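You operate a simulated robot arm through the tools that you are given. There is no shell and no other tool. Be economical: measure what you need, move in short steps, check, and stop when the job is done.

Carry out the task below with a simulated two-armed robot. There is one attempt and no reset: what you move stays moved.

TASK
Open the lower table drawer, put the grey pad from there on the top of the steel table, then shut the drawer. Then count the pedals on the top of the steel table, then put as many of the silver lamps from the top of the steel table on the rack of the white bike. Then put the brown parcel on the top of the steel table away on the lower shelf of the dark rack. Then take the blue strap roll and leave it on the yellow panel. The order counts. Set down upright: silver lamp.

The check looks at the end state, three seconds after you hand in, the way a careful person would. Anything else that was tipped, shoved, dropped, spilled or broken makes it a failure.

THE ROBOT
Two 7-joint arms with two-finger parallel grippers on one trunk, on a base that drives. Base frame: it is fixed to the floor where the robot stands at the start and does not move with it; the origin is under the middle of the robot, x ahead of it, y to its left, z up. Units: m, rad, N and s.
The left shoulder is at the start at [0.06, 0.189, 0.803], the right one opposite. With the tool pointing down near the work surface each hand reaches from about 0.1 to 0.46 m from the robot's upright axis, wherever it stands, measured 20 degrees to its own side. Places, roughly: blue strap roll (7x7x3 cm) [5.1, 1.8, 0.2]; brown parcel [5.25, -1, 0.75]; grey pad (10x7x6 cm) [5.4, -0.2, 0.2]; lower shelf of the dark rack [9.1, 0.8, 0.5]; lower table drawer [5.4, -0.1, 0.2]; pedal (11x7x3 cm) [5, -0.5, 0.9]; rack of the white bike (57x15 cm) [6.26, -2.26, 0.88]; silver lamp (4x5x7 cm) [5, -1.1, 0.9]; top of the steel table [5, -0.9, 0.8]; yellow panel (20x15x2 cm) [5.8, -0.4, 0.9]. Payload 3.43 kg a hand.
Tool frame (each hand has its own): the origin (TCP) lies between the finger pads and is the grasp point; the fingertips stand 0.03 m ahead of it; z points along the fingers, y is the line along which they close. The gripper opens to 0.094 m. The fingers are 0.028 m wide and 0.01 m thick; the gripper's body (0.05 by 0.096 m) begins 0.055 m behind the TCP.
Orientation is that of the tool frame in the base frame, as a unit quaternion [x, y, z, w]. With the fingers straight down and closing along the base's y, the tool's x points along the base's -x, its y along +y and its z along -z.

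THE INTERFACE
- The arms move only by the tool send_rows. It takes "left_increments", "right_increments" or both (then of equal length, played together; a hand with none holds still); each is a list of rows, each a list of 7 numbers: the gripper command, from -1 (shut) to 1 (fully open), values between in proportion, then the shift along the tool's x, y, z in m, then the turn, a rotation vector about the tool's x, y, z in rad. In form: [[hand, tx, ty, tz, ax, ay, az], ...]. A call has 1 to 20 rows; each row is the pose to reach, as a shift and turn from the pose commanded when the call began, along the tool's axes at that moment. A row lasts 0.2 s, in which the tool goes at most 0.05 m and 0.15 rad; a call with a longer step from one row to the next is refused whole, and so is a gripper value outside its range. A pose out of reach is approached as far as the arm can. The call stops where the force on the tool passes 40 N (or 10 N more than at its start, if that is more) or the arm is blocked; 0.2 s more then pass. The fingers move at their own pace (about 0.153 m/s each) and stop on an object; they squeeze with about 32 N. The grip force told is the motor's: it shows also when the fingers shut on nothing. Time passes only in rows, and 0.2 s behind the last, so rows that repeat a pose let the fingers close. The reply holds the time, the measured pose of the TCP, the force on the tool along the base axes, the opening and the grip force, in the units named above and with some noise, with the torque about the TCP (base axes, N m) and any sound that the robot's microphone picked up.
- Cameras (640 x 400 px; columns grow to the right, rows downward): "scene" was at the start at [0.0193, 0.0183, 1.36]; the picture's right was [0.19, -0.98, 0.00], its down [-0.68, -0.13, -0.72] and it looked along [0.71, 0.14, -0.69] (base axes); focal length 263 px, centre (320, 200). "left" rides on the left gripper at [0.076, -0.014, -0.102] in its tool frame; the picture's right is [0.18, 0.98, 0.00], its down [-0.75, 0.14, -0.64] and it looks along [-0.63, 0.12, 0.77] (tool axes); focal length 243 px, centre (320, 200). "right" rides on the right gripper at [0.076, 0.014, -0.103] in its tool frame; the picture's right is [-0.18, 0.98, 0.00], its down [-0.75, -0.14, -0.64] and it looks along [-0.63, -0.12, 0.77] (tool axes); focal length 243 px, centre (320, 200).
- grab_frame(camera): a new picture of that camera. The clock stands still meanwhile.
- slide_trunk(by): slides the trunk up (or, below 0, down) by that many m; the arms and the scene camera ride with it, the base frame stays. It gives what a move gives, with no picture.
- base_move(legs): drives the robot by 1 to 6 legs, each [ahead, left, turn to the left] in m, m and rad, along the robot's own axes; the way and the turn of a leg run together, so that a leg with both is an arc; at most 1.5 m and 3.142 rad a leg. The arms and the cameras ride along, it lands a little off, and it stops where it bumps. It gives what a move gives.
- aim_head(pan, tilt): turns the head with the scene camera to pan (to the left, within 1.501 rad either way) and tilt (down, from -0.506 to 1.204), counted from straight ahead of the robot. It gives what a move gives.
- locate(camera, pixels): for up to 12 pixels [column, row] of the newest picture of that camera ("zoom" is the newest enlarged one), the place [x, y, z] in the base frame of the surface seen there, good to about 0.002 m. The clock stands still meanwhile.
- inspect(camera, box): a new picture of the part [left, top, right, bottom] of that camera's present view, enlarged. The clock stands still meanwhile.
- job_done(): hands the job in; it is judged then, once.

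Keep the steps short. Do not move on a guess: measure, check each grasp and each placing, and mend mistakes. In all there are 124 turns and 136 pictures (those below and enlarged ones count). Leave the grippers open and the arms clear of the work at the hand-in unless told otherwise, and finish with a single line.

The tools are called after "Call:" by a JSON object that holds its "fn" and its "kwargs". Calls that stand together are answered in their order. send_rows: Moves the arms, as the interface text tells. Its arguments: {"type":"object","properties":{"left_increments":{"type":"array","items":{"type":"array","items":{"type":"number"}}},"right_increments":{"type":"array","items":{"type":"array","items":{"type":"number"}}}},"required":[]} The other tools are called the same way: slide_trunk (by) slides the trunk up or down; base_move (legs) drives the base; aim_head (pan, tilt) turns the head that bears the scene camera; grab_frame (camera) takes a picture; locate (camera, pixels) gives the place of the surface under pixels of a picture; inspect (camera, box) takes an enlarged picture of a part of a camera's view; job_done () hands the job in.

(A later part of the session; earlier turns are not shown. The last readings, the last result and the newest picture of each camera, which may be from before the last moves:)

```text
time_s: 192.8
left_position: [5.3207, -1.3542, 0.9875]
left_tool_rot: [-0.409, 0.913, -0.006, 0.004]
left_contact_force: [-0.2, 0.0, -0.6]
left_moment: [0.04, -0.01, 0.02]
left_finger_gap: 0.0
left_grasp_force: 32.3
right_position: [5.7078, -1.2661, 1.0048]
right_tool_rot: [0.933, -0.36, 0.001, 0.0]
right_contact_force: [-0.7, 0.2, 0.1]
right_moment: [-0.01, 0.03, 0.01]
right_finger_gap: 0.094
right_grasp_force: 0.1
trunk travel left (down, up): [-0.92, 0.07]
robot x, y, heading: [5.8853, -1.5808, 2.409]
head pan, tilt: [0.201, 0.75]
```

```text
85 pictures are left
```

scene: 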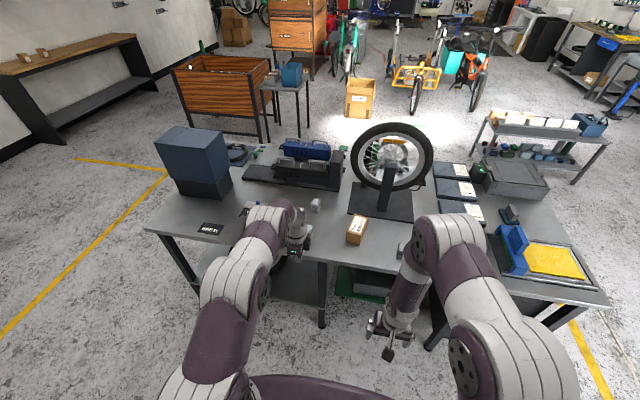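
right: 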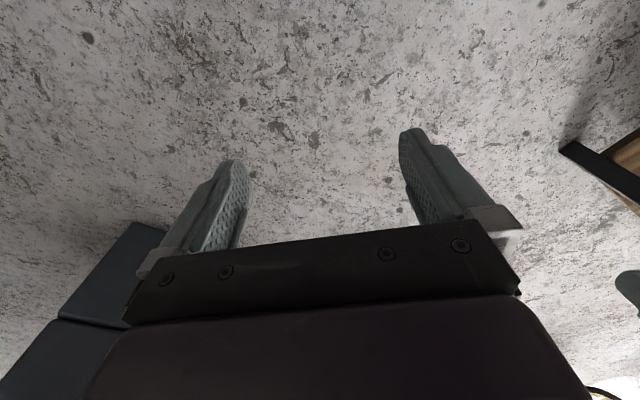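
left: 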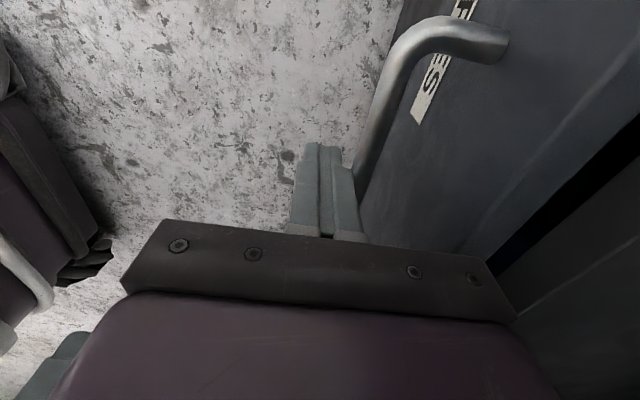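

Zoom on the lamps and parcel from here.

Call:
{"fn": "inspect", "kwargs": {"camera": "scene", "box": [230, 170, 430, 270]}}

Call:
{"fn": "grab_frame", "kwargs": {"camera": "left"}}

Call:
{"fn": "grab_frame", "kwargs": {"camera": "right"}}

```text
3.20 times, centred on (330, 220) of scene
```

zoom: 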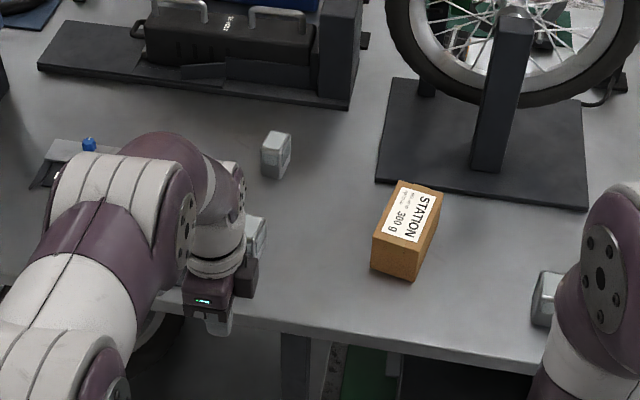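

```text
83 pictures are left
```

left: 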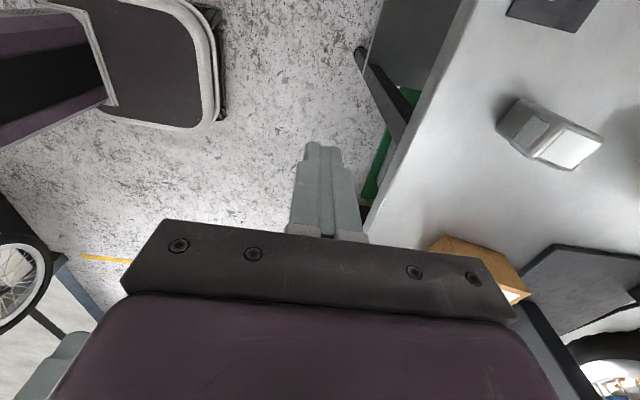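

```text
82 pictures are left
```

right: 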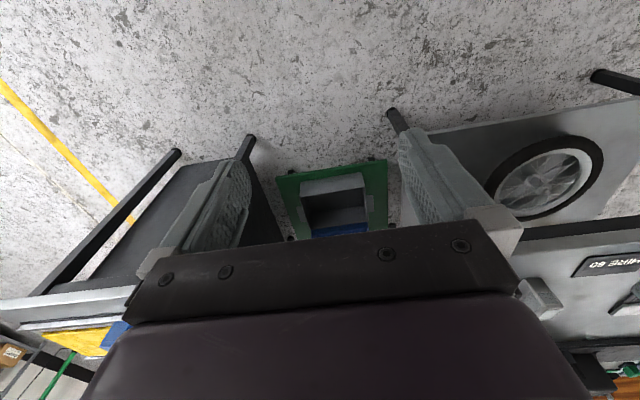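

The left camera sees one lamp at (550,135). Zoom and measure it.

Call:
{"fn": "inspect", "kwargs": {"camera": "left", "box": [480, 70, 630, 190]}}

Call:
{"fn": "locate", "kwargs": {"camera": "zoom", "pixels": [[240, 120], [80, 240], [300, 215], [510, 330], [390, 370], [270, 355], [150, 150], [400, 290], [320, 360], [185, 110], [440, 250]]}}

```text
3.33 times, centred on (555, 130) of left
```

zoom: 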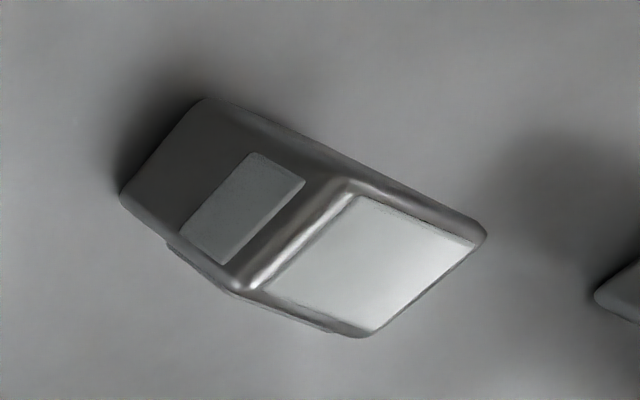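

```text
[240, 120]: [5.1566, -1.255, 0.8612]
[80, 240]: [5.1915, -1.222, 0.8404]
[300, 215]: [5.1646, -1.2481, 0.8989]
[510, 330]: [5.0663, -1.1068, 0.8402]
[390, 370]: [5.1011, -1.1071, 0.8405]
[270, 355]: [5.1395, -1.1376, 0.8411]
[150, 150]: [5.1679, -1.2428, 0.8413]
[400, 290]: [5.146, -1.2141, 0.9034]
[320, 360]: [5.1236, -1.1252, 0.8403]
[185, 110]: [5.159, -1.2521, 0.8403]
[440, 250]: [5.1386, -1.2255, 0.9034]
```

Call:
{"fn": "locate", "kwargs": {"camera": "zoom", "pixels": [[352, 198], [468, 238], [370, 322], [250, 285], [360, 262], [195, 105], [125, 190], [230, 290], [300, 325]]}}

```text
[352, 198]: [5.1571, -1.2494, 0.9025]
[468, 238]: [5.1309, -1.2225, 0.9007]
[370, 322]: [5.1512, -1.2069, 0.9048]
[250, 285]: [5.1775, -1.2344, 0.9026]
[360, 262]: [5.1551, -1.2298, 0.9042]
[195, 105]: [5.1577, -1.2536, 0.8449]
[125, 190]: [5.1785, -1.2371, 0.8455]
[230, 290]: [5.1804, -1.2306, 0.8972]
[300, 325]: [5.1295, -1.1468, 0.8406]
```

Lamp A centre ≈ (5.154, −1.228), top z 0.904, roughly square to me. I drive 0.23 m closer and open both grippers.

Call:
{"fn": "base_move", "kwargs": {"legs": [[0.23, 0.0, 0.0]]}}

Call:
{"fn": "send_rows", "kwargs": {"left_increments": [[0.9, 0, 0, 0, 0, 0, 0], [0.9, 0, 0, 0, 0, 0, 0], [0.9, 0, 0, 0, 0, 0, 0]], "right_increments": [[0.9, -0.04, 0, 0, 0, 0, 0], [0.9, -0.08, 0, 0, 0, 0, 0], [0.9, -0.12, 0, 0, 0, 0, 0]]}}

Call:
{"fn": "grab_frame", "kwargs": {"camera": "right"}}

Call:
{"fn": "grab_frame", "kwargs": {"camera": "left"}}

```text
time_s: 194.5
left_position: [5.1508, -1.1998, 0.989]
left_tool_rot: [-0.408, 0.913, -0.006, 0.004]
left_contact_force: [-0.9, -0.3, 0.3]
left_moment: [0.01, -0.03, -0.05]
left_finger_gap: 0.0
left_grasp_force: 31.9
right_position: [5.5385, -1.1129, 1.0061]
right_tool_rot: [0.933, -0.359, 0.0, 0.001]
right_contact_force: [-0.3, -0.6, 0.1]
right_moment: [0.0, 0.0, 0.02]
right_finger_gap: 0.094
right_grasp_force: 0.1
trunk travel left (down, up): [-0.92, 0.07]
robot x, y, heading: [5.715, -1.4262, 2.409]
head pan, tilt: [0.201, 0.75]
```

```text
time_s: 195.3
left_position: [5.1489, -1.1991, 0.987]
left_tool_rot: [-0.409, 0.913, -0.007, 0.005]
left_contact_force: [0.5, 0.1, -0.2]
left_moment: [0.02, -0.04, 0.03]
left_finger_gap: 0.0892
left_grasp_force: 0.1
right_position: [5.4469, -1.0314, 1.0048]
right_tool_rot: [0.933, -0.359, 0.0, 0.001]
right_contact_force: [0.8, 0.5, 0.7]
right_moment: [-0.01, -0.02, -0.04]
right_finger_gap: 0.089
right_grasp_force: 0.1
trunk travel left (down, up): [-0.92, 0.07]
robot x, y, heading: [5.7141, -1.4252, 2.406]
head pan, tilt: [0.201, 0.75]
```

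```text
80 pictures are left
```

right: 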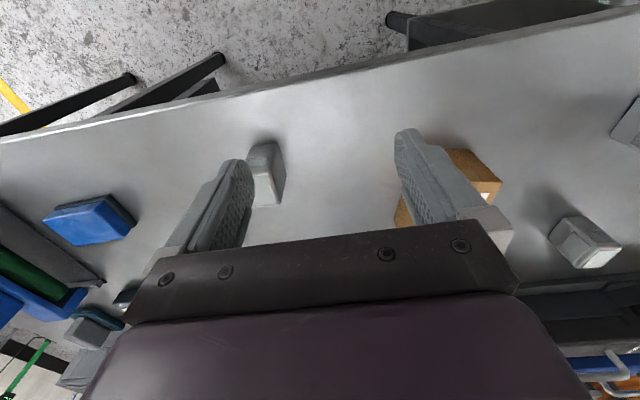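

```text
79 pictures are left
```

left: 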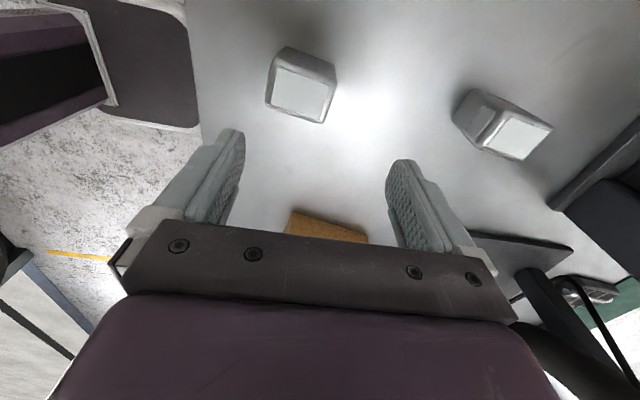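

Left view: lamps at (300,90) and (515,130). Right view: lamp at (266,180). Measure tops.

Call:
{"fn": "locate", "kwargs": {"camera": "left", "pixels": [[280, 70], [332, 85], [320, 118], [270, 105], [302, 95], [492, 118], [550, 128], [522, 158], [515, 138]]}}

Call:
{"fn": "inspect", "kwargs": {"camera": "right", "box": [220, 120, 320, 220]}}

Call:
{"fn": "locate", "kwargs": {"camera": "right", "pixels": [[252, 178], [280, 172], [282, 200], [257, 205], [268, 190], [440, 150], [498, 183], [400, 205]]}}

```text
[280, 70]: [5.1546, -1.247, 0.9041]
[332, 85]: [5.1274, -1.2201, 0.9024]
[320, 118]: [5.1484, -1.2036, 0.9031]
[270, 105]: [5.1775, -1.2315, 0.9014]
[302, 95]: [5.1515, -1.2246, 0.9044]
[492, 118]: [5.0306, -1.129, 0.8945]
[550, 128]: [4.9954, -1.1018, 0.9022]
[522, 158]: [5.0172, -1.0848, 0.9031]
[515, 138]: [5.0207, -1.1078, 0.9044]
```

```text
4.00 times, centred on (270, 170) of right
```

zoom: 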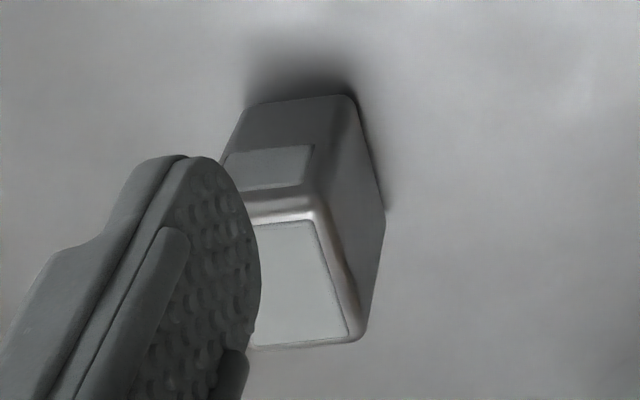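

```text
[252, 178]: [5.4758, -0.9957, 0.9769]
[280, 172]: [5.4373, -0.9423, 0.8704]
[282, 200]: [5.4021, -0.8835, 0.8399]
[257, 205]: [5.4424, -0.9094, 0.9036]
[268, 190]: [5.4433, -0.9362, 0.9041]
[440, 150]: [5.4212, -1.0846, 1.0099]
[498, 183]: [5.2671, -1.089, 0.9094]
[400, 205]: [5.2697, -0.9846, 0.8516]
```

Lamp A centre (5.152, −1.226). Locate the right lamp more exactly, while the left aligns above its lamp and lowers.

Call:
{"fn": "locate", "kwargs": {"camera": "zoom", "pixels": [[312, 222], [348, 330], [265, 338], [268, 225], [380, 225], [345, 105], [250, 112], [300, 280]]}}

Call:
{"fn": "send_rows", "kwargs": {"left_increments": [[0.9, 0.009, -0.01, 0, 0, 0, 0.04], [0.9, 0.018, -0.02, 0, 0, 0, 0.08], [0.9, 0.018, -0.02, 0.03, 0, 0, 0.08], [0.9, 0.018, -0.02, 0.06, 0, 0, 0.08], [0.9, 0.018, -0.02, 0.09, 0, 0, 0.08], [0.9, 0.018, -0.02, 0.108, 0, 0, 0.08]]}}

Call:
{"fn": "grab_frame", "kwargs": {"camera": "left"}}

```text
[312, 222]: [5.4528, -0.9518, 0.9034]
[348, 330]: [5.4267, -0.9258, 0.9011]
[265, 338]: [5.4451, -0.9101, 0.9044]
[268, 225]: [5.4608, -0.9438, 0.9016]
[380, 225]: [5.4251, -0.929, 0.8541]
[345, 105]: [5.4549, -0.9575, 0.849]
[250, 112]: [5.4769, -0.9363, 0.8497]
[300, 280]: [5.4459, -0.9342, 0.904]
```

```text
time_s: 196.7
left_position: [5.1534, -1.2268, 0.8809]
left_tool_rot: [-0.372, 0.928, -0.006, 0.004]
left_contact_force: [0.1, -0.1, -0.3]
left_moment: [0.03, 0.0, 0.03]
left_finger_gap: 0.0894
left_grasp_force: 0.0
right_position: [5.4475, -1.0325, 1.0057]
right_tool_rot: [0.933, -0.359, 0.0, 0.0]
right_contact_force: [0.5, 0.6, -0.4]
right_moment: [0.0, 0.01, 0.03]
right_finger_gap: 0.0893
right_grasp_force: 0.1
trunk travel left (down, up): [-0.92, 0.07]
robot x, y, heading: [5.7091, -1.428, 2.41]
head pan, tilt: [0.201, 0.75]
```

```text
77 pictures are left
```

left: 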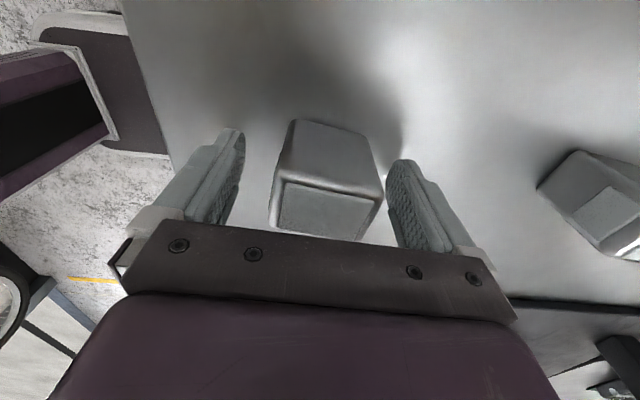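

Lamp A is centred between the fingers. Close left; the right hand moves over lamp B (5.450, −0.930) and descends partly.

Call:
{"fn": "send_rows", "kwargs": {"left_increments": [[-1, 0, 0, 0, 0, 0, 0], [-1, 0, 0, 0, 0, 0, 0], [-1, 0, 0, 0, 0, 0, 0], [-1, 0, 0, 0, 0, 0, 0], [-1, 0, 0, 0, 0, 0, 0]], "right_increments": [[0.6, -0.022, -0.026, 0, 0, 0, 0.02], [0.6, -0.044, -0.052, 0, 0, 0, 0.04], [0.6, -0.067, -0.078, 0, 0, 0, 0.06], [0.6, -0.067, -0.078, 0.02, 0, 0, 0.06], [0.6, -0.067, -0.078, 0.04, 0, 0, 0.06]]}}

Call:
{"fn": "grab_frame", "kwargs": {"camera": "right"}}

```text
time_s: 197.9
left_position: [5.1537, -1.2261, 0.8813]
left_tool_rot: [-0.371, 0.929, -0.006, 0.004]
left_contact_force: [-0.3, -0.4, 1.8]
left_moment: [0.06, 0.04, -0.01]
left_finger_gap: 0.0538
left_grasp_force: 32.1
right_position: [5.4499, -0.9287, 0.966]
right_tool_rot: [0.922, -0.386, 0.001, 0.0]
right_contact_force: [-0.9, 0.2, -0.3]
right_moment: [0.01, 0.0, 0.0]
right_finger_gap: 0.075
right_grasp_force: 0.0
trunk travel left (down, up): [-0.92, 0.07]
robot x, y, heading: [5.7154, -1.4273, 2.401]
head pan, tilt: [0.201, 0.75]
```

```text
76 pictures are left
```

right: 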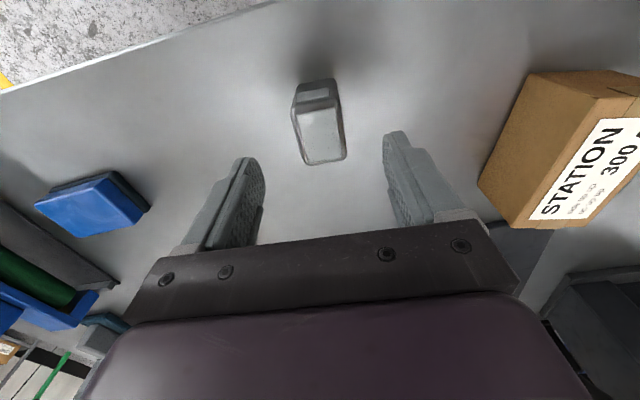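

Right hand is centred. Lower 8.5 cm and close.

Call:
{"fn": "send_rows", "kwargs": {"right_increments": [[0.6, 0, 0, 0.04, 0, 0, 0], [0.6, 0, 0, 0.07, 0, 0, 0], [0.6, 0, 0, 0.085, 0, 0, 0], [0.6, 0, 0, 0.085, 0, 0, 0], [-1, 0, 0, 0.085, 0, 0, 0], [-1, 0, 0, 0.085, 0, 0, 0], [-1, 0, 0, 0.085, 0, 0, 0], [-1, 0, 0, 0.085, 0, 0, 0]]}}

Call:
{"fn": "grab_frame", "kwargs": {"camera": "right"}}

```text
time_s: 199.7
left_position: [5.1551, -1.2272, 0.8799]
left_tool_rot: [-0.371, 0.929, -0.006, 0.003]
left_contact_force: [-0.2, 0.2, 2.8]
left_moment: [0.08, 0.02, -0.05]
left_finger_gap: 0.0538
left_grasp_force: 31.8
right_position: [5.4498, -0.9295, 0.8816]
right_tool_rot: [0.922, -0.388, 0.0, 0.0]
right_contact_force: [-0.2, 0.8, 1.1]
right_moment: [-0.07, 0.01, -0.06]
right_finger_gap: 0.0398
right_grasp_force: 31.9
trunk travel left (down, up): [-0.92, 0.07]
robot x, y, heading: [5.7137, -1.4287, 2.405]
head pan, tilt: [0.201, 0.75]
```

```text
75 pictures are left
```

right: 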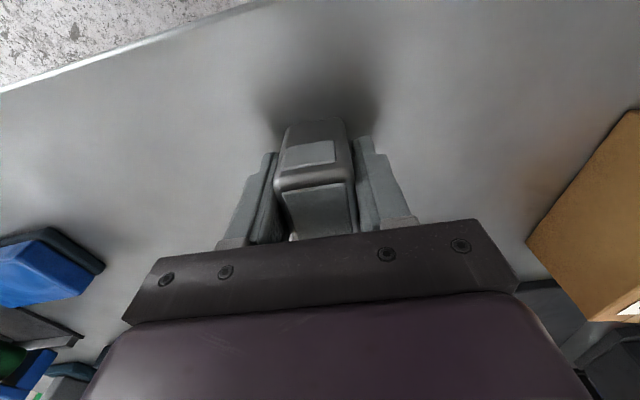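

Both grips good (5.4 cm and 4.0 cm gaps). Lift both slowly 10 cm.

Call:
{"fn": "send_rows", "kwargs": {"left_increments": [[-1, 0, 0, -0.01, 0, 0, 0], [-1, 0, 0, -0.025, 0, 0, 0], [-1, 0, 0, -0.04, 0, 0, 0], [-1, 0, 0, -0.06, 0, 0, 0], [-1, 0, 0, -0.08, 0, 0, 0], [-1, 0, 0, -0.1, 0, 0, 0]], "right_increments": [[-1, 0, 0, -0.01, 0, 0, 0], [-1, 0, 0, -0.025, 0, 0, 0], [-1, 0, 0, -0.04, 0, 0, 0], [-1, 0, 0, -0.06, 0, 0, 0], [-1, 0, 0, -0.08, 0, 0, 0], [-1, 0, 0, -0.1, 0, 0, 0]]}}

Call:
{"fn": "slide_trunk", "kwargs": {"by": 0.07}}

Call:
{"fn": "base_move", "kwargs": {"legs": [[-0.3, 0.0, 0.0]]}}

Call:
{"fn": "aim_head", "kwargs": {"pan": 0.6, "tilt": 0.6}}

Call:
{"fn": "grab_frame", "kwargs": {"camera": "scene"}}

```text
time_s: 201.1
left_position: [5.1532, -1.2274, 0.9815]
left_tool_rot: [-0.372, 0.928, -0.007, 0.004]
left_contact_force: [0.4, -0.6, -0.2]
left_moment: [0.01, -0.04, 0.0]
left_finger_gap: 0.0538
left_grasp_force: 32.1
right_position: [5.4519, -0.9298, 0.9794]
right_tool_rot: [0.922, -0.387, 0.0, 0.0]
right_contact_force: [0.4, 0.5, -1.0]
right_moment: [0.03, 0.04, 0.01]
right_finger_gap: 0.0398
right_grasp_force: 32.1
trunk travel left (down, up): [-0.92, 0.07]
robot x, y, heading: [5.7096, -1.4217, 2.407]
head pan, tilt: [0.201, 0.75]
```

```text
time_s: 202.2
left_position: [5.1539, -1.2277, 1.0506]
left_tool_rot: [-0.372, 0.928, -0.006, 0.004]
left_contact_force: [-0.5, -0.8, -1.1]
left_moment: [-0.01, 0.04, 0.0]
left_finger_gap: 0.0538
left_grasp_force: 31.7
right_position: [5.4512, -0.9302, 1.05]
right_tool_rot: [0.922, -0.386, 0.0, 0.0]
right_contact_force: [1.4, 0.4, -1.6]
right_moment: [-0.03, -0.01, -0.02]
right_finger_gap: 0.0399
right_grasp_force: 32.2
trunk travel left (down, up): [-0.99, 0.0]
robot x, y, heading: [5.7098, -1.4265, 2.409]
head pan, tilt: [0.201, 0.75]
```

```text
time_s: 204.2
left_position: [5.372, -1.424, 1.0499]
left_tool_rot: [-0.371, 0.929, -0.007, 0.004]
left_contact_force: [-1.0, 0.8, -0.5]
left_moment: [-0.02, -0.02, -0.01]
left_finger_gap: 0.0537
left_grasp_force: 31.5
right_position: [5.6691, -1.1266, 1.0492]
right_tool_rot: [0.922, -0.388, 0.001, 0.001]
right_contact_force: [-0.2, 0.4, -0.5]
right_moment: [-0.02, -0.01, 0.03]
right_finger_gap: 0.04
right_grasp_force: 31.7
trunk travel left (down, up): [-0.99, 0.0]
robot x, y, heading: [5.9301, -1.6269, 2.406]
head pan, tilt: [0.201, 0.75]
```

```text
time_s: 205.1
left_position: [5.3737, -1.4262, 1.051]
left_tool_rot: [-0.371, 0.929, -0.006, 0.004]
left_contact_force: [-0.3, -0.4, -1.3]
left_moment: [0.0, 0.01, -0.01]
left_finger_gap: 0.0538
left_grasp_force: 32.6
right_position: [5.6715, -1.1283, 1.0511]
right_tool_rot: [0.922, -0.387, 0.0, 0.0]
right_contact_force: [-0.3, -0.2, -2.0]
right_moment: [-0.02, -0.02, 0.02]
right_finger_gap: 0.0398
right_grasp_force: 31.4
trunk travel left (down, up): [-0.99, 0.0]
robot x, y, heading: [5.9273, -1.6206, 2.404]
head pan, tilt: [0.6, 0.6]
```

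```text
74 pictures are left
```

scene: 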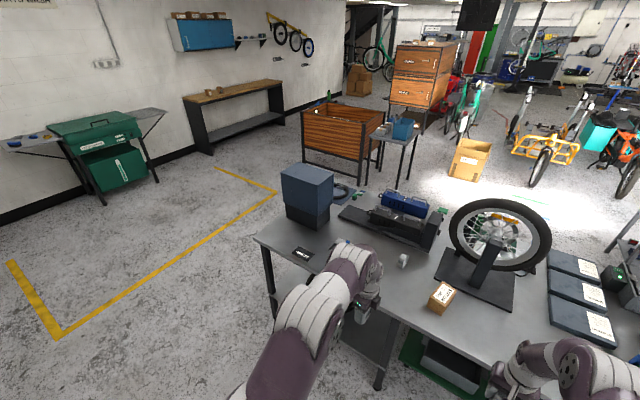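

No further pedals: count is 2, and I hold two lamps. Turn in the aisle to face the bike.

Call:
{"fn": "base_move", "kwargs": {"legs": [[0.2, 0.0, 0.0], [0.0, 0.0, 3.0]]}}

Call:
{"fn": "aim_head", "kwargs": {"pan": -0.2, "tilt": 0.65}}

Call:
{"fn": "grab_frame", "kwargs": {"camera": "scene"}}

```text
time_s: 213.8
left_position: [6.3085, -1.7586, 1.0508]
left_tool_rot: [0.951, 0.309, -0.003, -0.007]
left_contact_force: [0.7, -0.4, -0.8]
left_moment: [-0.02, -0.01, 0.02]
left_finger_gap: 0.0539
left_grasp_force: 32.0
right_position: [5.9741, -2.0144, 1.0505]
right_tool_rot: [0.448, 0.894, 0.001, 0.0]
right_contact_force: [-1.0, -0.4, -1.1]
right_moment: [-0.01, 0.02, -0.01]
right_finger_gap: 0.0397
right_grasp_force: 32.4
trunk travel left (down, up): [-0.99, 0.0]
robot x, y, heading: [5.7843, -1.4863, -0.869]
head pan, tilt: [0.6, 0.6]
```

```text
time_s: 214.9
left_position: [6.3075, -1.7589, 1.0514]
left_tool_rot: [0.951, 0.309, -0.003, -0.006]
left_contact_force: [-0.3, 0.4, -0.3]
left_moment: [0.02, 0.02, 0.01]
left_finger_gap: 0.0537
left_grasp_force: 32.3
right_position: [5.9738, -2.0157, 1.0506]
right_tool_rot: [0.448, 0.894, 0.001, 0.0]
right_contact_force: [0.7, 0.8, -0.9]
right_moment: [-0.03, 0.0, 0.02]
right_finger_gap: 0.0396
right_grasp_force: 32.1
trunk travel left (down, up): [-0.99, 0.0]
robot x, y, heading: [5.7798, -1.4906, -0.87]
head pan, tilt: [-0.201, 0.649]
```

```text
73 pictures are left
```

scene: 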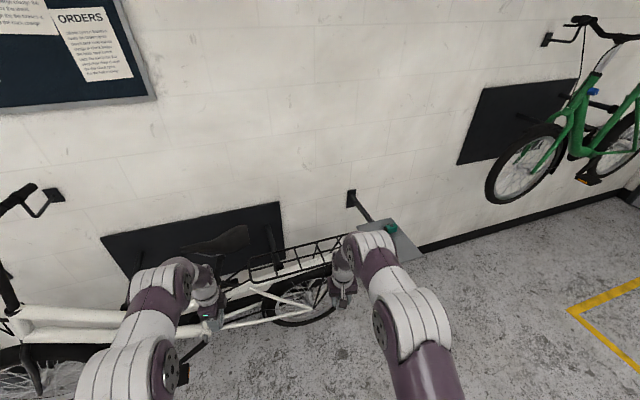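

I measure the rack's rails.

Call:
{"fn": "inspect", "kwargs": {"camera": "scene", "box": [200, 200, 440, 340]}}

Call:
{"fn": "locate", "kwargs": {"camera": "zoom", "pixels": [[133, 180], [180, 165], [250, 140], [320, 118], [370, 98], [145, 215], [200, 192], [260, 172], [320, 150], [360, 135], [500, 110], [455, 55]]}}

```text
2.67 times, centred on (320, 270) of scene
```

zoom: 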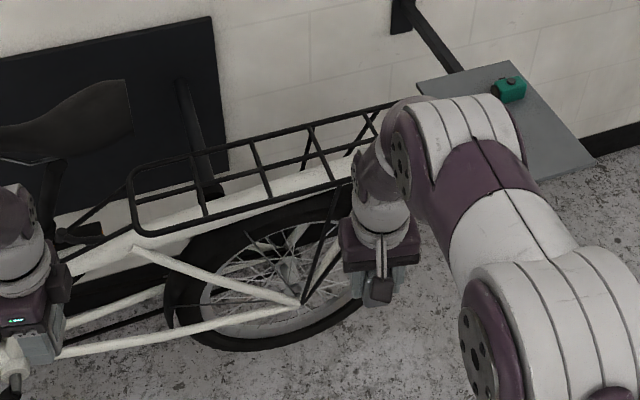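

```text
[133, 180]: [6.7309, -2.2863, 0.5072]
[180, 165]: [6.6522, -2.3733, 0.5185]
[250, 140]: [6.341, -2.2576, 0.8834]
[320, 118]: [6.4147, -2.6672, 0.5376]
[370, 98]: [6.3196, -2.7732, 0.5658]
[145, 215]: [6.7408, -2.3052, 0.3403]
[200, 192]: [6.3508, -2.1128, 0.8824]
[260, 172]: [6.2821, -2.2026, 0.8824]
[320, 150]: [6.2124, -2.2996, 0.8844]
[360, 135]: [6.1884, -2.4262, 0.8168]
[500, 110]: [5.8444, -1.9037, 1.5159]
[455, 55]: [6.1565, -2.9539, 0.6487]
```

The rack is a wire grid (rails + crossbars) at z≈0.882, running at 53.5°, so I should face −0.637. Turn, shift right, and view it.

Call:
{"fn": "base_move", "kwargs": {"legs": [[0.0, 0.0, 0.23], [0.1, -0.31, 0.0]]}}

Call:
{"fn": "aim_head", "kwargs": {"pan": 0.0, "tilt": 0.75}}

Call:
{"fn": "grab_frame", "kwargs": {"camera": "scene"}}

Call:
{"fn": "grab_frame", "kwargs": {"camera": "right"}}

```text
time_s: 217.9
left_position: [6.2491, -1.9378, 1.0512]
left_tool_rot: [0.908, 0.419, -0.004, -0.005]
left_contact_force: [0.1, -0.2, -0.1]
left_moment: [-0.03, 0.02, 0.03]
left_finger_gap: 0.0538
left_grasp_force: 32.3
right_position: [5.9854, -2.2649, 1.052]
right_tool_rot: [0.338, 0.941, 0.0, -0.001]
right_contact_force: [-0.3, 0.2, -1.2]
right_moment: [0.02, 0.02, -0.01]
right_finger_gap: 0.0398
right_grasp_force: 32.0
trunk travel left (down, up): [-0.99, 0.0]
robot x, y, heading: [5.6726, -1.8019, -0.628]
head pan, tilt: [-0.201, 0.649]
```

```text
time_s: 218.6
left_position: [6.2483, -1.9382, 1.0511]
left_tool_rot: [0.908, 0.419, -0.004, -0.007]
left_contact_force: [0.2, 0.7, -0.6]
left_moment: [0.0, 0.03, 0.04]
left_finger_gap: 0.0536
left_grasp_force: 32.4
right_position: [5.984, -2.2653, 1.0504]
right_tool_rot: [0.338, 0.941, 0.0, 0.0]
right_contact_force: [-0.3, 0.3, -0.5]
right_moment: [0.0, -0.01, -0.01]
right_finger_gap: 0.0396
right_grasp_force: 31.8
trunk travel left (down, up): [-0.99, 0.0]
robot x, y, heading: [5.6732, -1.8003, -0.632]
head pan, tilt: [0.0, 0.75]
```

```text
71 pictures are left
```

scene: 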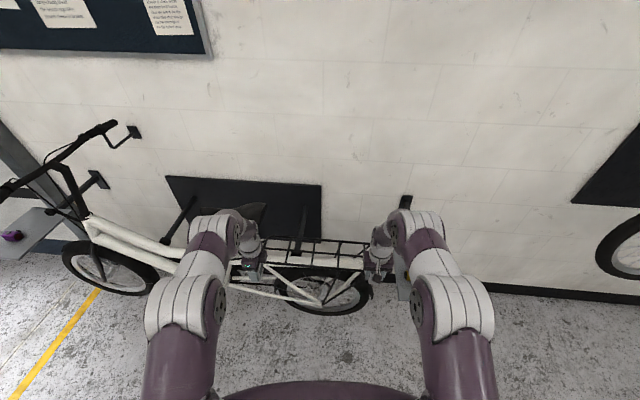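

```text
70 pictures are left
```

right: 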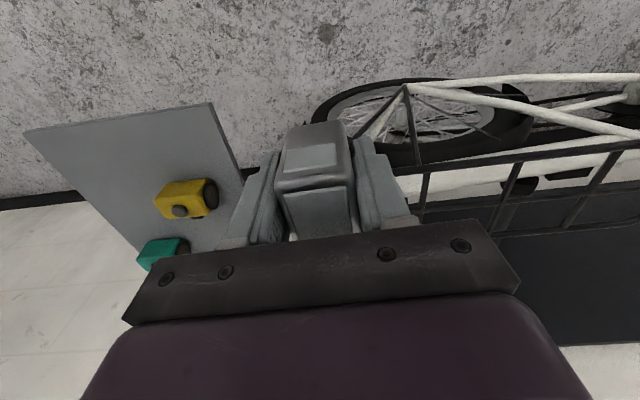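

Zoom onto the rack for grid geometry.

Call:
{"fn": "inspect", "kwargs": {"camera": "scene", "box": [230, 220, 400, 320]}}

Call:
{"fn": "inspect", "kwargs": {"camera": "right", "box": [380, 130, 640, 280]}}

```text
3.76 times, centred on (315, 270) of scene
```

zoom: 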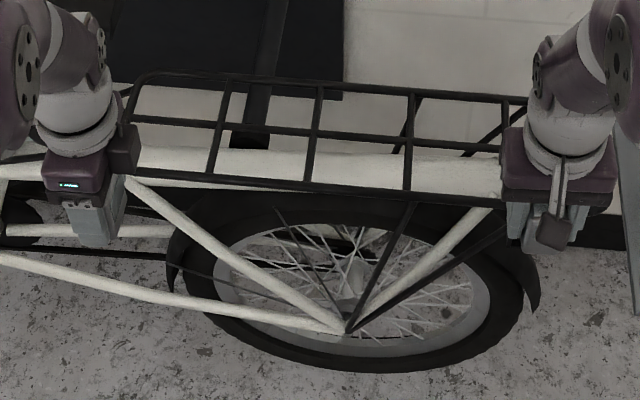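

```text
2.46 times, centred on (510, 205) of right
```

zoom: 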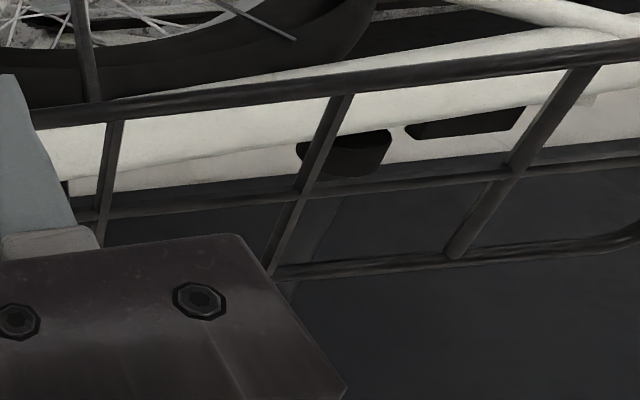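

Call:
{"fn": "locate", "kwargs": {"camera": "zoom", "pixels": [[306, 190], [515, 172], [410, 182], [340, 95], [575, 75], [455, 252], [270, 270], [110, 125], [97, 213], [600, 155], [450, 75]]}}

Call:
{"fn": "inspect", "kwargs": {"camera": "scene", "box": [250, 230, 370, 290]}}

Call:
{"fn": "locate", "kwargs": {"camera": "zoom", "pixels": [[205, 142], [355, 155], [505, 170], [80, 135], [275, 148], [430, 162], [580, 175]]}}

```text
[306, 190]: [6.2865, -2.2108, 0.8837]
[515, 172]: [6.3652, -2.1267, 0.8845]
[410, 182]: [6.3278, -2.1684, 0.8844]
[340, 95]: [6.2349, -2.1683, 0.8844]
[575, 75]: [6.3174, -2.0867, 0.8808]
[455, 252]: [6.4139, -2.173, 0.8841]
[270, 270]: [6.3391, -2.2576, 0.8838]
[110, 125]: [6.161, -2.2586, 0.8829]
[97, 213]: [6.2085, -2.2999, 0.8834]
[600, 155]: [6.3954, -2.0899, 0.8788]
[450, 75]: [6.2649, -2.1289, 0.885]
```

```text
5.33 times, centred on (310, 260) of scene
```

zoom: 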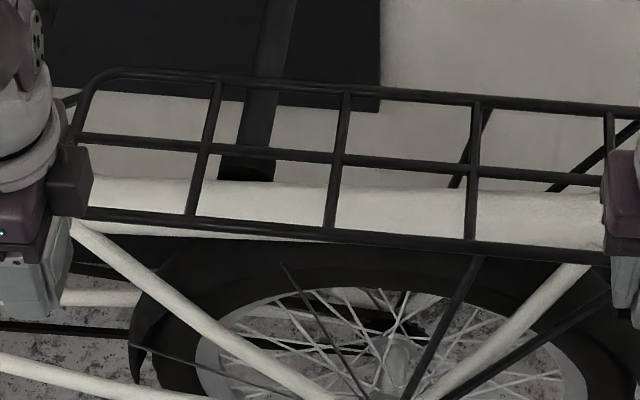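

```text
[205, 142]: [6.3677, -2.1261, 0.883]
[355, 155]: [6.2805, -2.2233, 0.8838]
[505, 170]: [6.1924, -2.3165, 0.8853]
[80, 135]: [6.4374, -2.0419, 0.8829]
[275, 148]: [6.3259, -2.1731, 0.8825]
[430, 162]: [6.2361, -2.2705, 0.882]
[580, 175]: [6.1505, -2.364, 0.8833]
```

Rails actually run along the table's direction (47.9°); mid-rail crossings at (6.365,−2.127), (6.287,−2.211), (6.209,−2.300). A lamp centred on a crossing is well supported. Square up and move in.

Call:
{"fn": "base_move", "kwargs": {"legs": [[0.0, 0.0, -0.1], [0.18, 0.025, 0.0]]}}

Call:
{"fn": "grab_frame", "kwargs": {"camera": "left"}}

Call:
{"fn": "grab_frame", "kwargs": {"camera": "right"}}

```text
time_s: 220.7
left_position: [6.3802, -2.0985, 1.0525]
left_tool_rot: [0.929, 0.371, -0.003, -0.006]
left_contact_force: [1.2, 0.1, -0.1]
left_moment: [0.01, -0.03, 0.01]
left_finger_gap: 0.0536
left_grasp_force: 31.8
right_position: [6.0844, -2.3969, 1.0518]
right_tool_rot: [0.387, 0.922, 0.0, 0.001]
right_contact_force: [-0.4, 0.6, 0.0]
right_moment: [-0.02, -0.02, -0.04]
right_finger_gap: 0.0398
right_grasp_force: 32.1
trunk travel left (down, up): [-0.99, 0.0]
robot x, y, heading: [5.8255, -1.9013, -0.735]
head pan, tilt: [0.0, 0.75]
```

```text
66 pictures are left
```

left: 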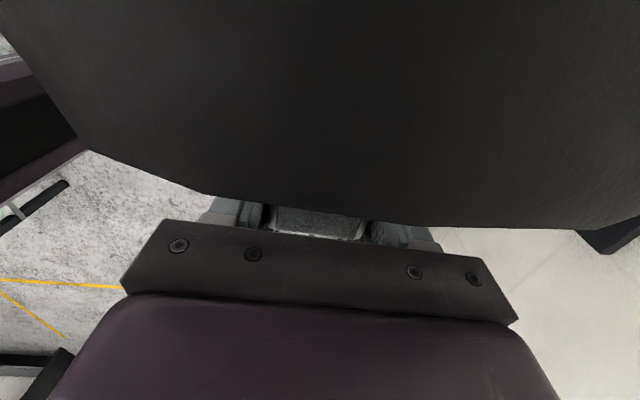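

```text
65 pictures are left
```

right: 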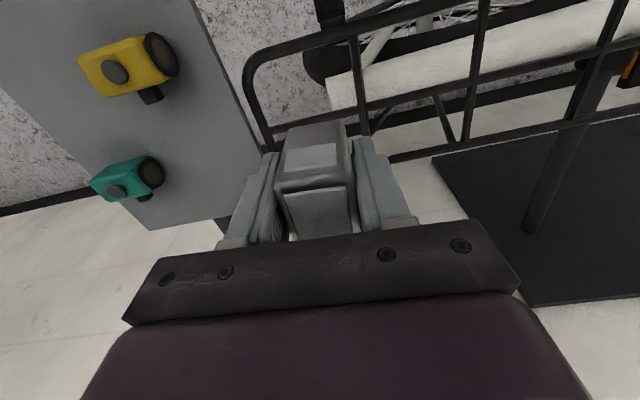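

The left hand's camera is almost touching the bike's saddle side; I'll shift the left hand inward to the next crossing. First measure with the right view.

Call:
{"fn": "locate", "kwargs": {"camera": "right", "pixels": [[360, 103], [350, 45], [468, 142], [375, 150], [270, 130], [262, 100], [235, 120], [215, 210], [165, 95], [150, 180], [430, 150]]}}

Call:
{"fn": "send_rows", "kwargs": {"left_increments": [[-1, -0.04, 0, 0, 0, 0, 0], [-1, -0.08, 0, 0, 0, 0, 0], [-1, -0.12, 0, 0, 0, 0, 0], [-1, -0.14, 0, 0, 0, 0, 0]]}}

Call:
{"fn": "grab_frame", "kwargs": {"camera": "left"}}

```text
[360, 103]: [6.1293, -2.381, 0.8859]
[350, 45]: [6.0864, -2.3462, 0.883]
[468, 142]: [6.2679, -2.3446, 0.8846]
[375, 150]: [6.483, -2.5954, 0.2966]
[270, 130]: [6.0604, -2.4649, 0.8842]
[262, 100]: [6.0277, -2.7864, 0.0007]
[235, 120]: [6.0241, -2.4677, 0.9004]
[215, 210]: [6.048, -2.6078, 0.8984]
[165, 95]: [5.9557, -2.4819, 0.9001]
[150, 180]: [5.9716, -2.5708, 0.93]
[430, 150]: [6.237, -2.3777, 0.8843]
```

```text
time_s: 221.7
left_position: [6.2823, -2.1968, 1.0531]
left_tool_rot: [0.928, 0.373, -0.004, -0.007]
left_contact_force: [-0.3, 0.4, -1.0]
left_moment: [0.0, -0.02, 0.03]
left_finger_gap: 0.0536
left_grasp_force: 32.3
right_position: [6.0864, -2.3997, 1.0507]
right_tool_rot: [0.387, 0.922, 0.0, 0.0]
right_contact_force: [-0.3, -0.2, -1.3]
right_moment: [0.0, -0.02, 0.0]
right_finger_gap: 0.04
right_grasp_force: 32.1
trunk travel left (down, up): [-0.99, 0.0]
robot x, y, heading: [5.8221, -1.9037, -0.739]
head pan, tilt: [0.0, 0.75]
```

```text
64 pictures are left
```

left: 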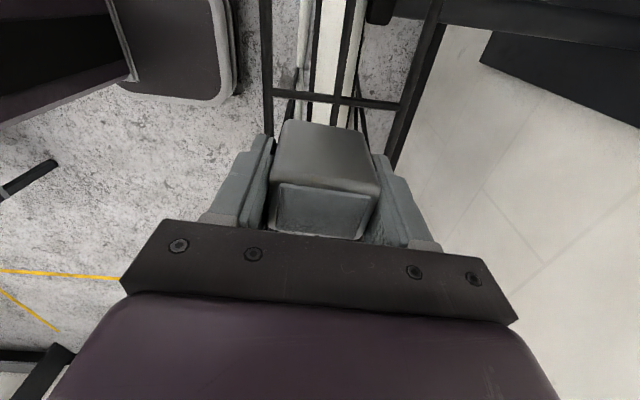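

Align both: left over crossing 1 (6.287, −2.211), right over crossing 3 (6.130, −2.384), and lower to ~2.5 cm above.

Call:
{"fn": "send_rows", "kwargs": {"left_increments": [[-1, -0.004, 0.007, 0, 0, 0, 0], [-1, -0.0067, 0.013, 0, 0, 0, 0], [-1, -0.0067, 0.013, 0.035, 0, 0, 0], [-1, -0.0067, 0.013, 0.07, 0, 0, 0], [-1, -0.0067, 0.013, 0.1, 0, 0, 0]], "right_increments": [[-1, -0.01, 0.022, 0, 0, 0, 0], [-1, -0.0193, 0.0421, 0, 0, 0, 0], [-1, -0.0193, 0.0421, 0.035, 0, 0, 0], [-1, -0.0193, 0.0421, 0.07, 0, 0, 0], [-1, -0.0193, 0.0421, 0.1, 0, 0, 0]]}}

Call:
{"fn": "inspect", "kwargs": {"camera": "left", "box": [200, 40, 440, 250]}}

Call:
{"fn": "inspect", "kwargs": {"camera": "right", "box": [200, 40, 440, 250]}}

```text
time_s: 222.9
left_position: [6.2849, -2.2108, 0.9491]
left_tool_rot: [0.929, 0.37, -0.005, -0.006]
left_contact_force: [0.0, -0.1, -1.3]
left_moment: [-0.01, 0.01, 0.03]
left_finger_gap: 0.0537
left_grasp_force: 32.1
right_position: [6.1314, -2.3826, 0.9495]
right_tool_rot: [0.387, 0.922, 0.0, 0.0]
right_contact_force: [0.9, -0.1, -1.2]
right_moment: [-0.01, 0.0, 0.0]
right_finger_gap: 0.0398
right_grasp_force: 32.1
trunk travel left (down, up): [-0.99, 0.0]
robot x, y, heading: [5.8253, -1.9034, -0.738]
head pan, tilt: [0.0, 0.75]
```

```text
1.90 times, centred on (320, 145) of left
```

zoom: 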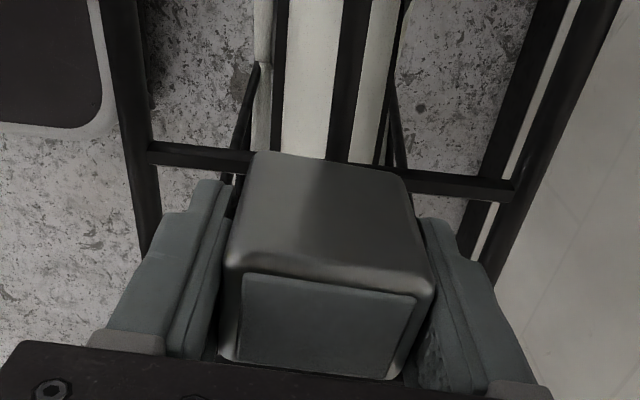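

```text
1.90 times, centred on (320, 145) of right
```

zoom: 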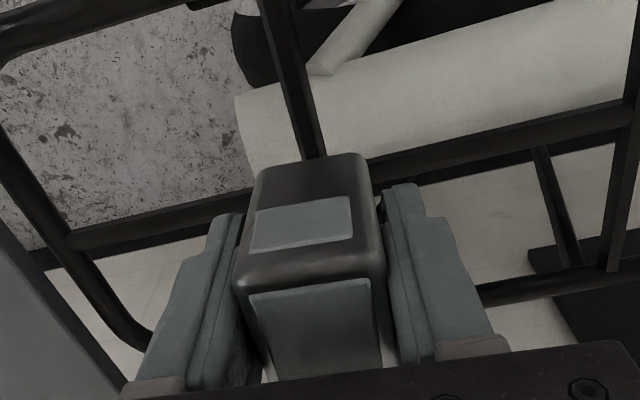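

Both are centred over their crossings. Lower the last 2.4 cm slowly.

Call:
{"fn": "send_rows", "kwargs": {"left_increments": [[-1, 0.001, 0, 0.01, 0, 0, 0], [-1, 0.001, 0, 0.018, 0, 0, 0], [-1, 0.001, 0, 0.022, 0, 0, 0], [-1, 0.001, 0, 0.0245, 0, 0, 0]], "right_increments": [[-1, 0, 0, 0.01, 0, 0, 0], [-1, 0, 0, 0.018, 0, 0, 0], [-1, 0, 0, 0.022, 0, 0, 0], [-1, 0, 0, 0.0245, 0, 0, 0]]}}

Call:
{"fn": "inspect", "kwargs": {"camera": "left", "box": [200, 40, 440, 250]}}

Call:
{"fn": "inspect", "kwargs": {"camera": "right", "box": [200, 40, 440, 250]}}

```text
time_s: 223.9
left_position: [6.284, -2.208, 0.927]
left_tool_rot: [0.928, 0.372, -0.004, -0.006]
left_contact_force: [-0.5, 0.2, -1.1]
left_moment: [0.0, -0.01, 0.03]
left_finger_gap: 0.0537
left_grasp_force: 31.8
right_position: [6.13, -2.3806, 0.9265]
right_tool_rot: [0.386, 0.922, -0.001, 0.001]
right_contact_force: [-0.5, 1.0, 6.4]
right_moment: [0.12, 0.13, 0.01]
right_finger_gap: 0.0397
right_grasp_force: 32.4
trunk travel left (down, up): [-0.99, 0.0]
robot x, y, heading: [5.8251, -1.9001, -0.732]
head pan, tilt: [0.0, 0.75]
```

```text
1.90 times, centred on (320, 145) of left
```

zoom: 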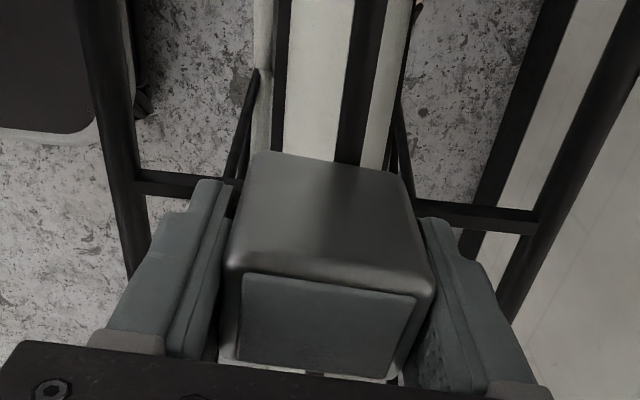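

```text
1.90 times, centred on (320, 145) of right
```

zoom: 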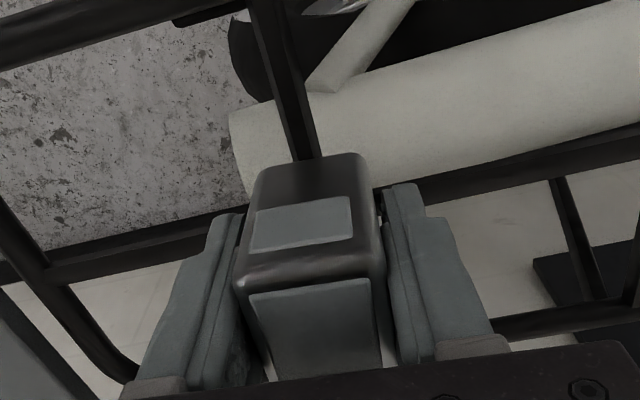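

Right is resting (6 N). Lower left 2.5 mm more to contact.

Call:
{"fn": "send_rows", "kwargs": {"left_increments": [[-1, 0, 0, 0.0015, 0, 0, 0], [-1, 0, 0, 0.003, 0, 0, 0]]}}

```text
time_s: 224.5
left_position: [6.2844, -2.2075, 0.9265]
left_tool_rot: [0.928, 0.372, -0.002, -0.003]
left_contact_force: [0.7, 3.4, 21.4]
left_moment: [-0.23, -0.34, 0.04]
left_finger_gap: 0.0539
left_grasp_force: 31.7
right_position: [6.128, -2.3802, 0.9265]
right_tool_rot: [0.387, 0.922, 0.0, 0.0]
right_contact_force: [-0.8, 1.3, -1.8]
right_moment: [-0.03, 0.04, 0.02]
right_finger_gap: 0.0401
right_grasp_force: 31.7
trunk travel left (down, up): [-0.99, 0.0]
robot x, y, heading: [5.8253, -1.9052, -0.734]
head pan, tilt: [0.0, 0.75]
```

Left has contact. Ease it 1.5 mm, settle right 1.5 mm, then open both and lift straight up.

Call:
{"fn": "send_rows", "kwargs": {"left_increments": [[-1, 0, 0, -0.0015, 0, 0, 0], [-1, 0, 0, -0.0015, 0, 0, 0], [0.45, 0, 0, -0.0015, 0, 0, 0], [0.45, 0, 0, -0.0015, 0, 0, 0], [0.45, 0, 0, -0.02, 0, 0, 0], [0.45, 0, 0, -0.05, 0, 0, 0], [0.45, 0, 0, -0.09, 0, 0, 0], [0.45, 0, 0, -0.12, 0, 0, 0]], "right_increments": [[-1, 0, 0, 0.001, 0, 0, 0], [-1, 0, 0, 0.0015, 0, 0, 0], [0.3, 0, 0, 0.0015, 0, 0, 0], [0.3, 0, 0, 0.0015, 0, 0, 0], [0.3, 0, 0, -0.02, 0, 0, 0], [0.3, 0, 0, -0.05, 0, 0, 0], [0.3, 0, 0, -0.09, 0, 0, 0], [0.3, 0, 0, -0.12, 0, 0, 0]]}}

Call:
{"fn": "grab_frame", "kwargs": {"camera": "left"}}

Call:
{"fn": "grab_frame", "kwargs": {"camera": "right"}}

```text
time_s: 226.3
left_position: [6.2864, -2.2079, 1.0435]
left_tool_rot: [0.928, 0.373, -0.004, -0.007]
left_contact_force: [0.4, 0.4, -0.5]
left_moment: [-0.01, 0.03, -0.01]
left_finger_gap: 0.0681
left_grasp_force: 0.0
right_position: [6.1305, -2.381, 1.046]
right_tool_rot: [0.386, 0.922, 0.0, 0.0]
right_contact_force: [-0.1, 1.0, 0.5]
right_moment: [0.01, -0.01, -0.01]
right_finger_gap: 0.0609
right_grasp_force: 0.1
trunk travel left (down, up): [-0.99, 0.0]
robot x, y, heading: [5.8263, -1.9022, -0.738]
head pan, tilt: [0.0, 0.75]
```

```text
59 pictures are left
```

left: 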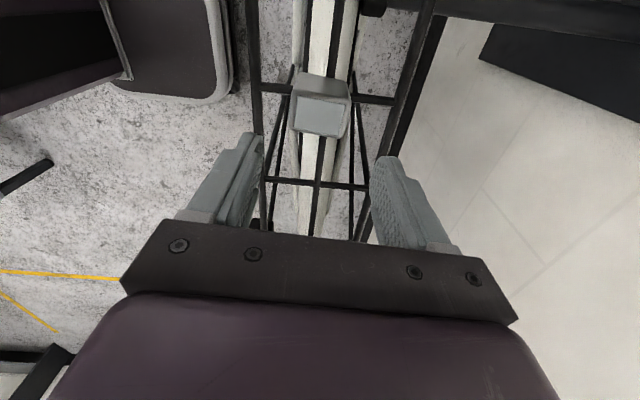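

```text
58 pictures are left
```

right: 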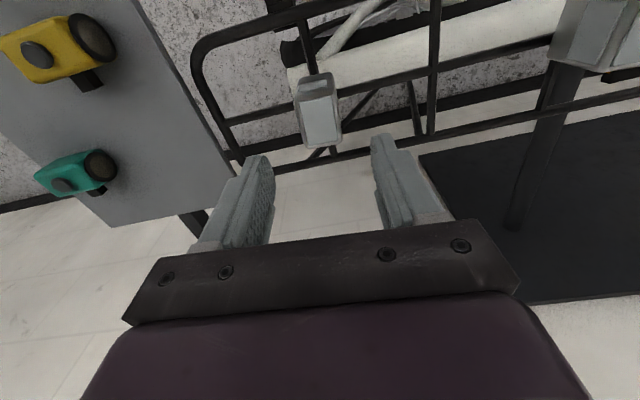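

Both lamps stand upright on the rack, hands clear. Back off, turn round to the table for the parcel.

Call:
{"fn": "base_move", "kwargs": {"legs": [[-0.33, 0.0, 0.0], [0.0, 0.0, 3.141], [0.0, -0.11, 0.0]]}}

Call:
{"fn": "grab_frame", "kwargs": {"camera": "right"}}

```text
time_s: 236.6
left_position: [5.185, -1.2952, 1.0426]
left_tool_rot: [-0.377, 0.926, -0.006, 0.005]
left_contact_force: [-0.8, 0.0, -0.3]
left_moment: [0.0, -0.05, 0.0]
left_finger_gap: 0.0684
left_grasp_force: 0.0
right_position: [5.338, -1.1207, 1.0469]
right_tool_rot: [0.924, -0.382, 0.001, 0.0]
right_contact_force: [0.5, -0.6, -0.1]
right_moment: [0.04, -0.03, -0.02]
right_finger_gap: 0.0613
right_grasp_force: 0.0
trunk travel left (down, up): [-0.99, 0.0]
robot x, y, heading: [5.6494, -1.5955, 2.419]
head pan, tilt: [0.0, 0.75]
```

```text
57 pictures are left
```

right: 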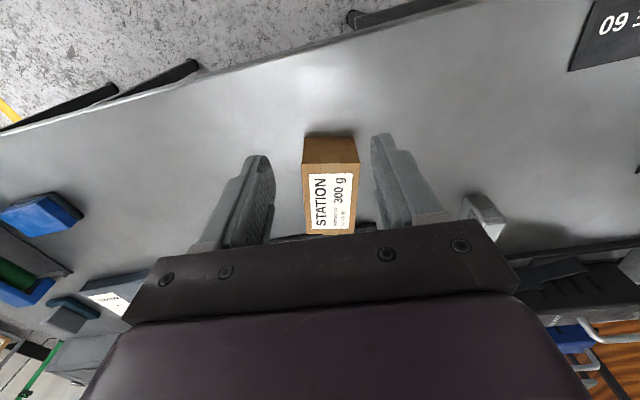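

Parcel directly ahead of the right hand. Measure it.

Call:
{"fn": "inspect", "kwargs": {"camera": "right", "box": [270, 110, 390, 250]}}

Call:
{"fn": "locate", "kwargs": {"camera": "right", "pixels": [[304, 166], [357, 163], [307, 232], [353, 233], [330, 200], [307, 140], [352, 137], [480, 200], [500, 225]]}}

```text
2.86 times, centred on (330, 180) of right
```

zoom: 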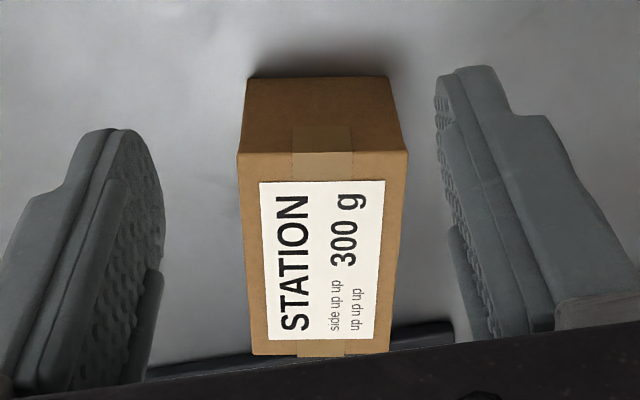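

```text
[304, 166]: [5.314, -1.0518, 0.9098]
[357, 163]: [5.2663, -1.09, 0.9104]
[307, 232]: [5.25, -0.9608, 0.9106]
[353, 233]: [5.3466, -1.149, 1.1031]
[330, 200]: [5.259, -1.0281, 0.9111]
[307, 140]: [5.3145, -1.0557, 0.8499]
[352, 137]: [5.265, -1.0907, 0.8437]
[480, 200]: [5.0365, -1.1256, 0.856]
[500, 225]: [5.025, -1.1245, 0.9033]
```

Parcel centre ≈ (5.258, −1.026), 6×11×7 cm. Drive 0.12 m closer, with left hand retracted; then align the right hand over it.

Call:
{"fn": "send_rows", "kwargs": {"left_increments": [[0.45, 0, -0.04, 0, 0, 0, 0], [0.45, 0, -0.08, 0, 0, 0, 0], [0.45, 0, -0.12, 0, 0, 0, 0]], "right_increments": [[1, 0, -0.004, 0, 0, 0, 0.05], [1, 0, -0.008, 0, 0, 0, 0.1], [1, 0, -0.011, 0, 0, 0, 0.14]]}}

Call:
{"fn": "base_move", "kwargs": {"legs": [[0.12, 0.0, 0.0]]}}

Call:
{"fn": "grab_frame", "kwargs": {"camera": "right"}}

```text
time_s: 237.4
left_position: [5.272, -1.3809, 1.0444]
left_tool_rot: [-0.378, 0.926, -0.006, 0.002]
left_contact_force: [0.8, 0.3, -0.3]
left_moment: [-0.03, 0.04, -0.02]
left_finger_gap: 0.068
left_grasp_force: 0.1
right_position: [5.3489, -1.1102, 1.0454]
right_tool_rot: [0.895, -0.446, -0.001, 0.001]
right_contact_force: [0.4, 0.3, -0.7]
right_moment: [0.0, 0.02, 0.04]
right_finger_gap: 0.094
right_grasp_force: 0.1
trunk travel left (down, up): [-0.99, 0.0]
robot x, y, heading: [5.652, -1.5962, 2.414]
head pan, tilt: [0.0, 0.75]
```

```text
time_s: 238.7
left_position: [5.1821, -1.3022, 1.0446]
left_tool_rot: [-0.377, 0.926, -0.006, 0.004]
left_contact_force: [0.5, 0.7, 0.5]
left_moment: [-0.01, 0.02, 0.05]
left_finger_gap: 0.0678
left_grasp_force: 0.0
right_position: [5.2582, -1.0334, 1.047]
right_tool_rot: [0.895, -0.445, 0.0, -0.001]
right_contact_force: [0.1, -0.5, -0.3]
right_moment: [-0.02, 0.01, 0.0]
right_finger_gap: 0.0939
right_grasp_force: 0.1
trunk travel left (down, up): [-0.99, 0.0]
robot x, y, heading: [5.5601, -1.518, 2.419]
head pan, tilt: [0.0, 0.75]
```

```text
55 pictures are left
```

right: 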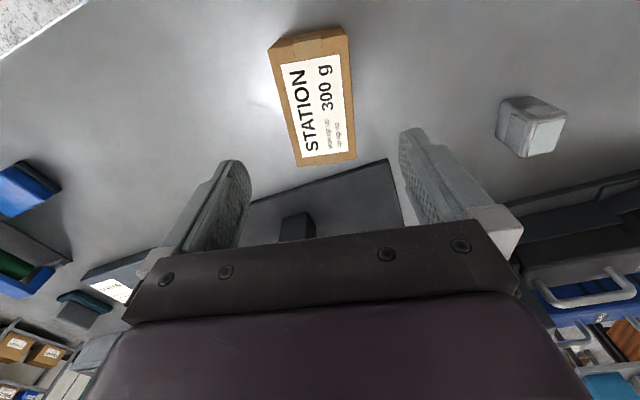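

Call:
{"fn": "locate", "kwargs": {"camera": "right", "pixels": [[274, 47], [347, 36], [302, 163], [353, 158], [318, 100]]}}

```text
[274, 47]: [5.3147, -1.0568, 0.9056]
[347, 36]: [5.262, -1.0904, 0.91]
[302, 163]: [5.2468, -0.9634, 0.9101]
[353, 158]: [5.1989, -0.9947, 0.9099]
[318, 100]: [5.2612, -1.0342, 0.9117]
```

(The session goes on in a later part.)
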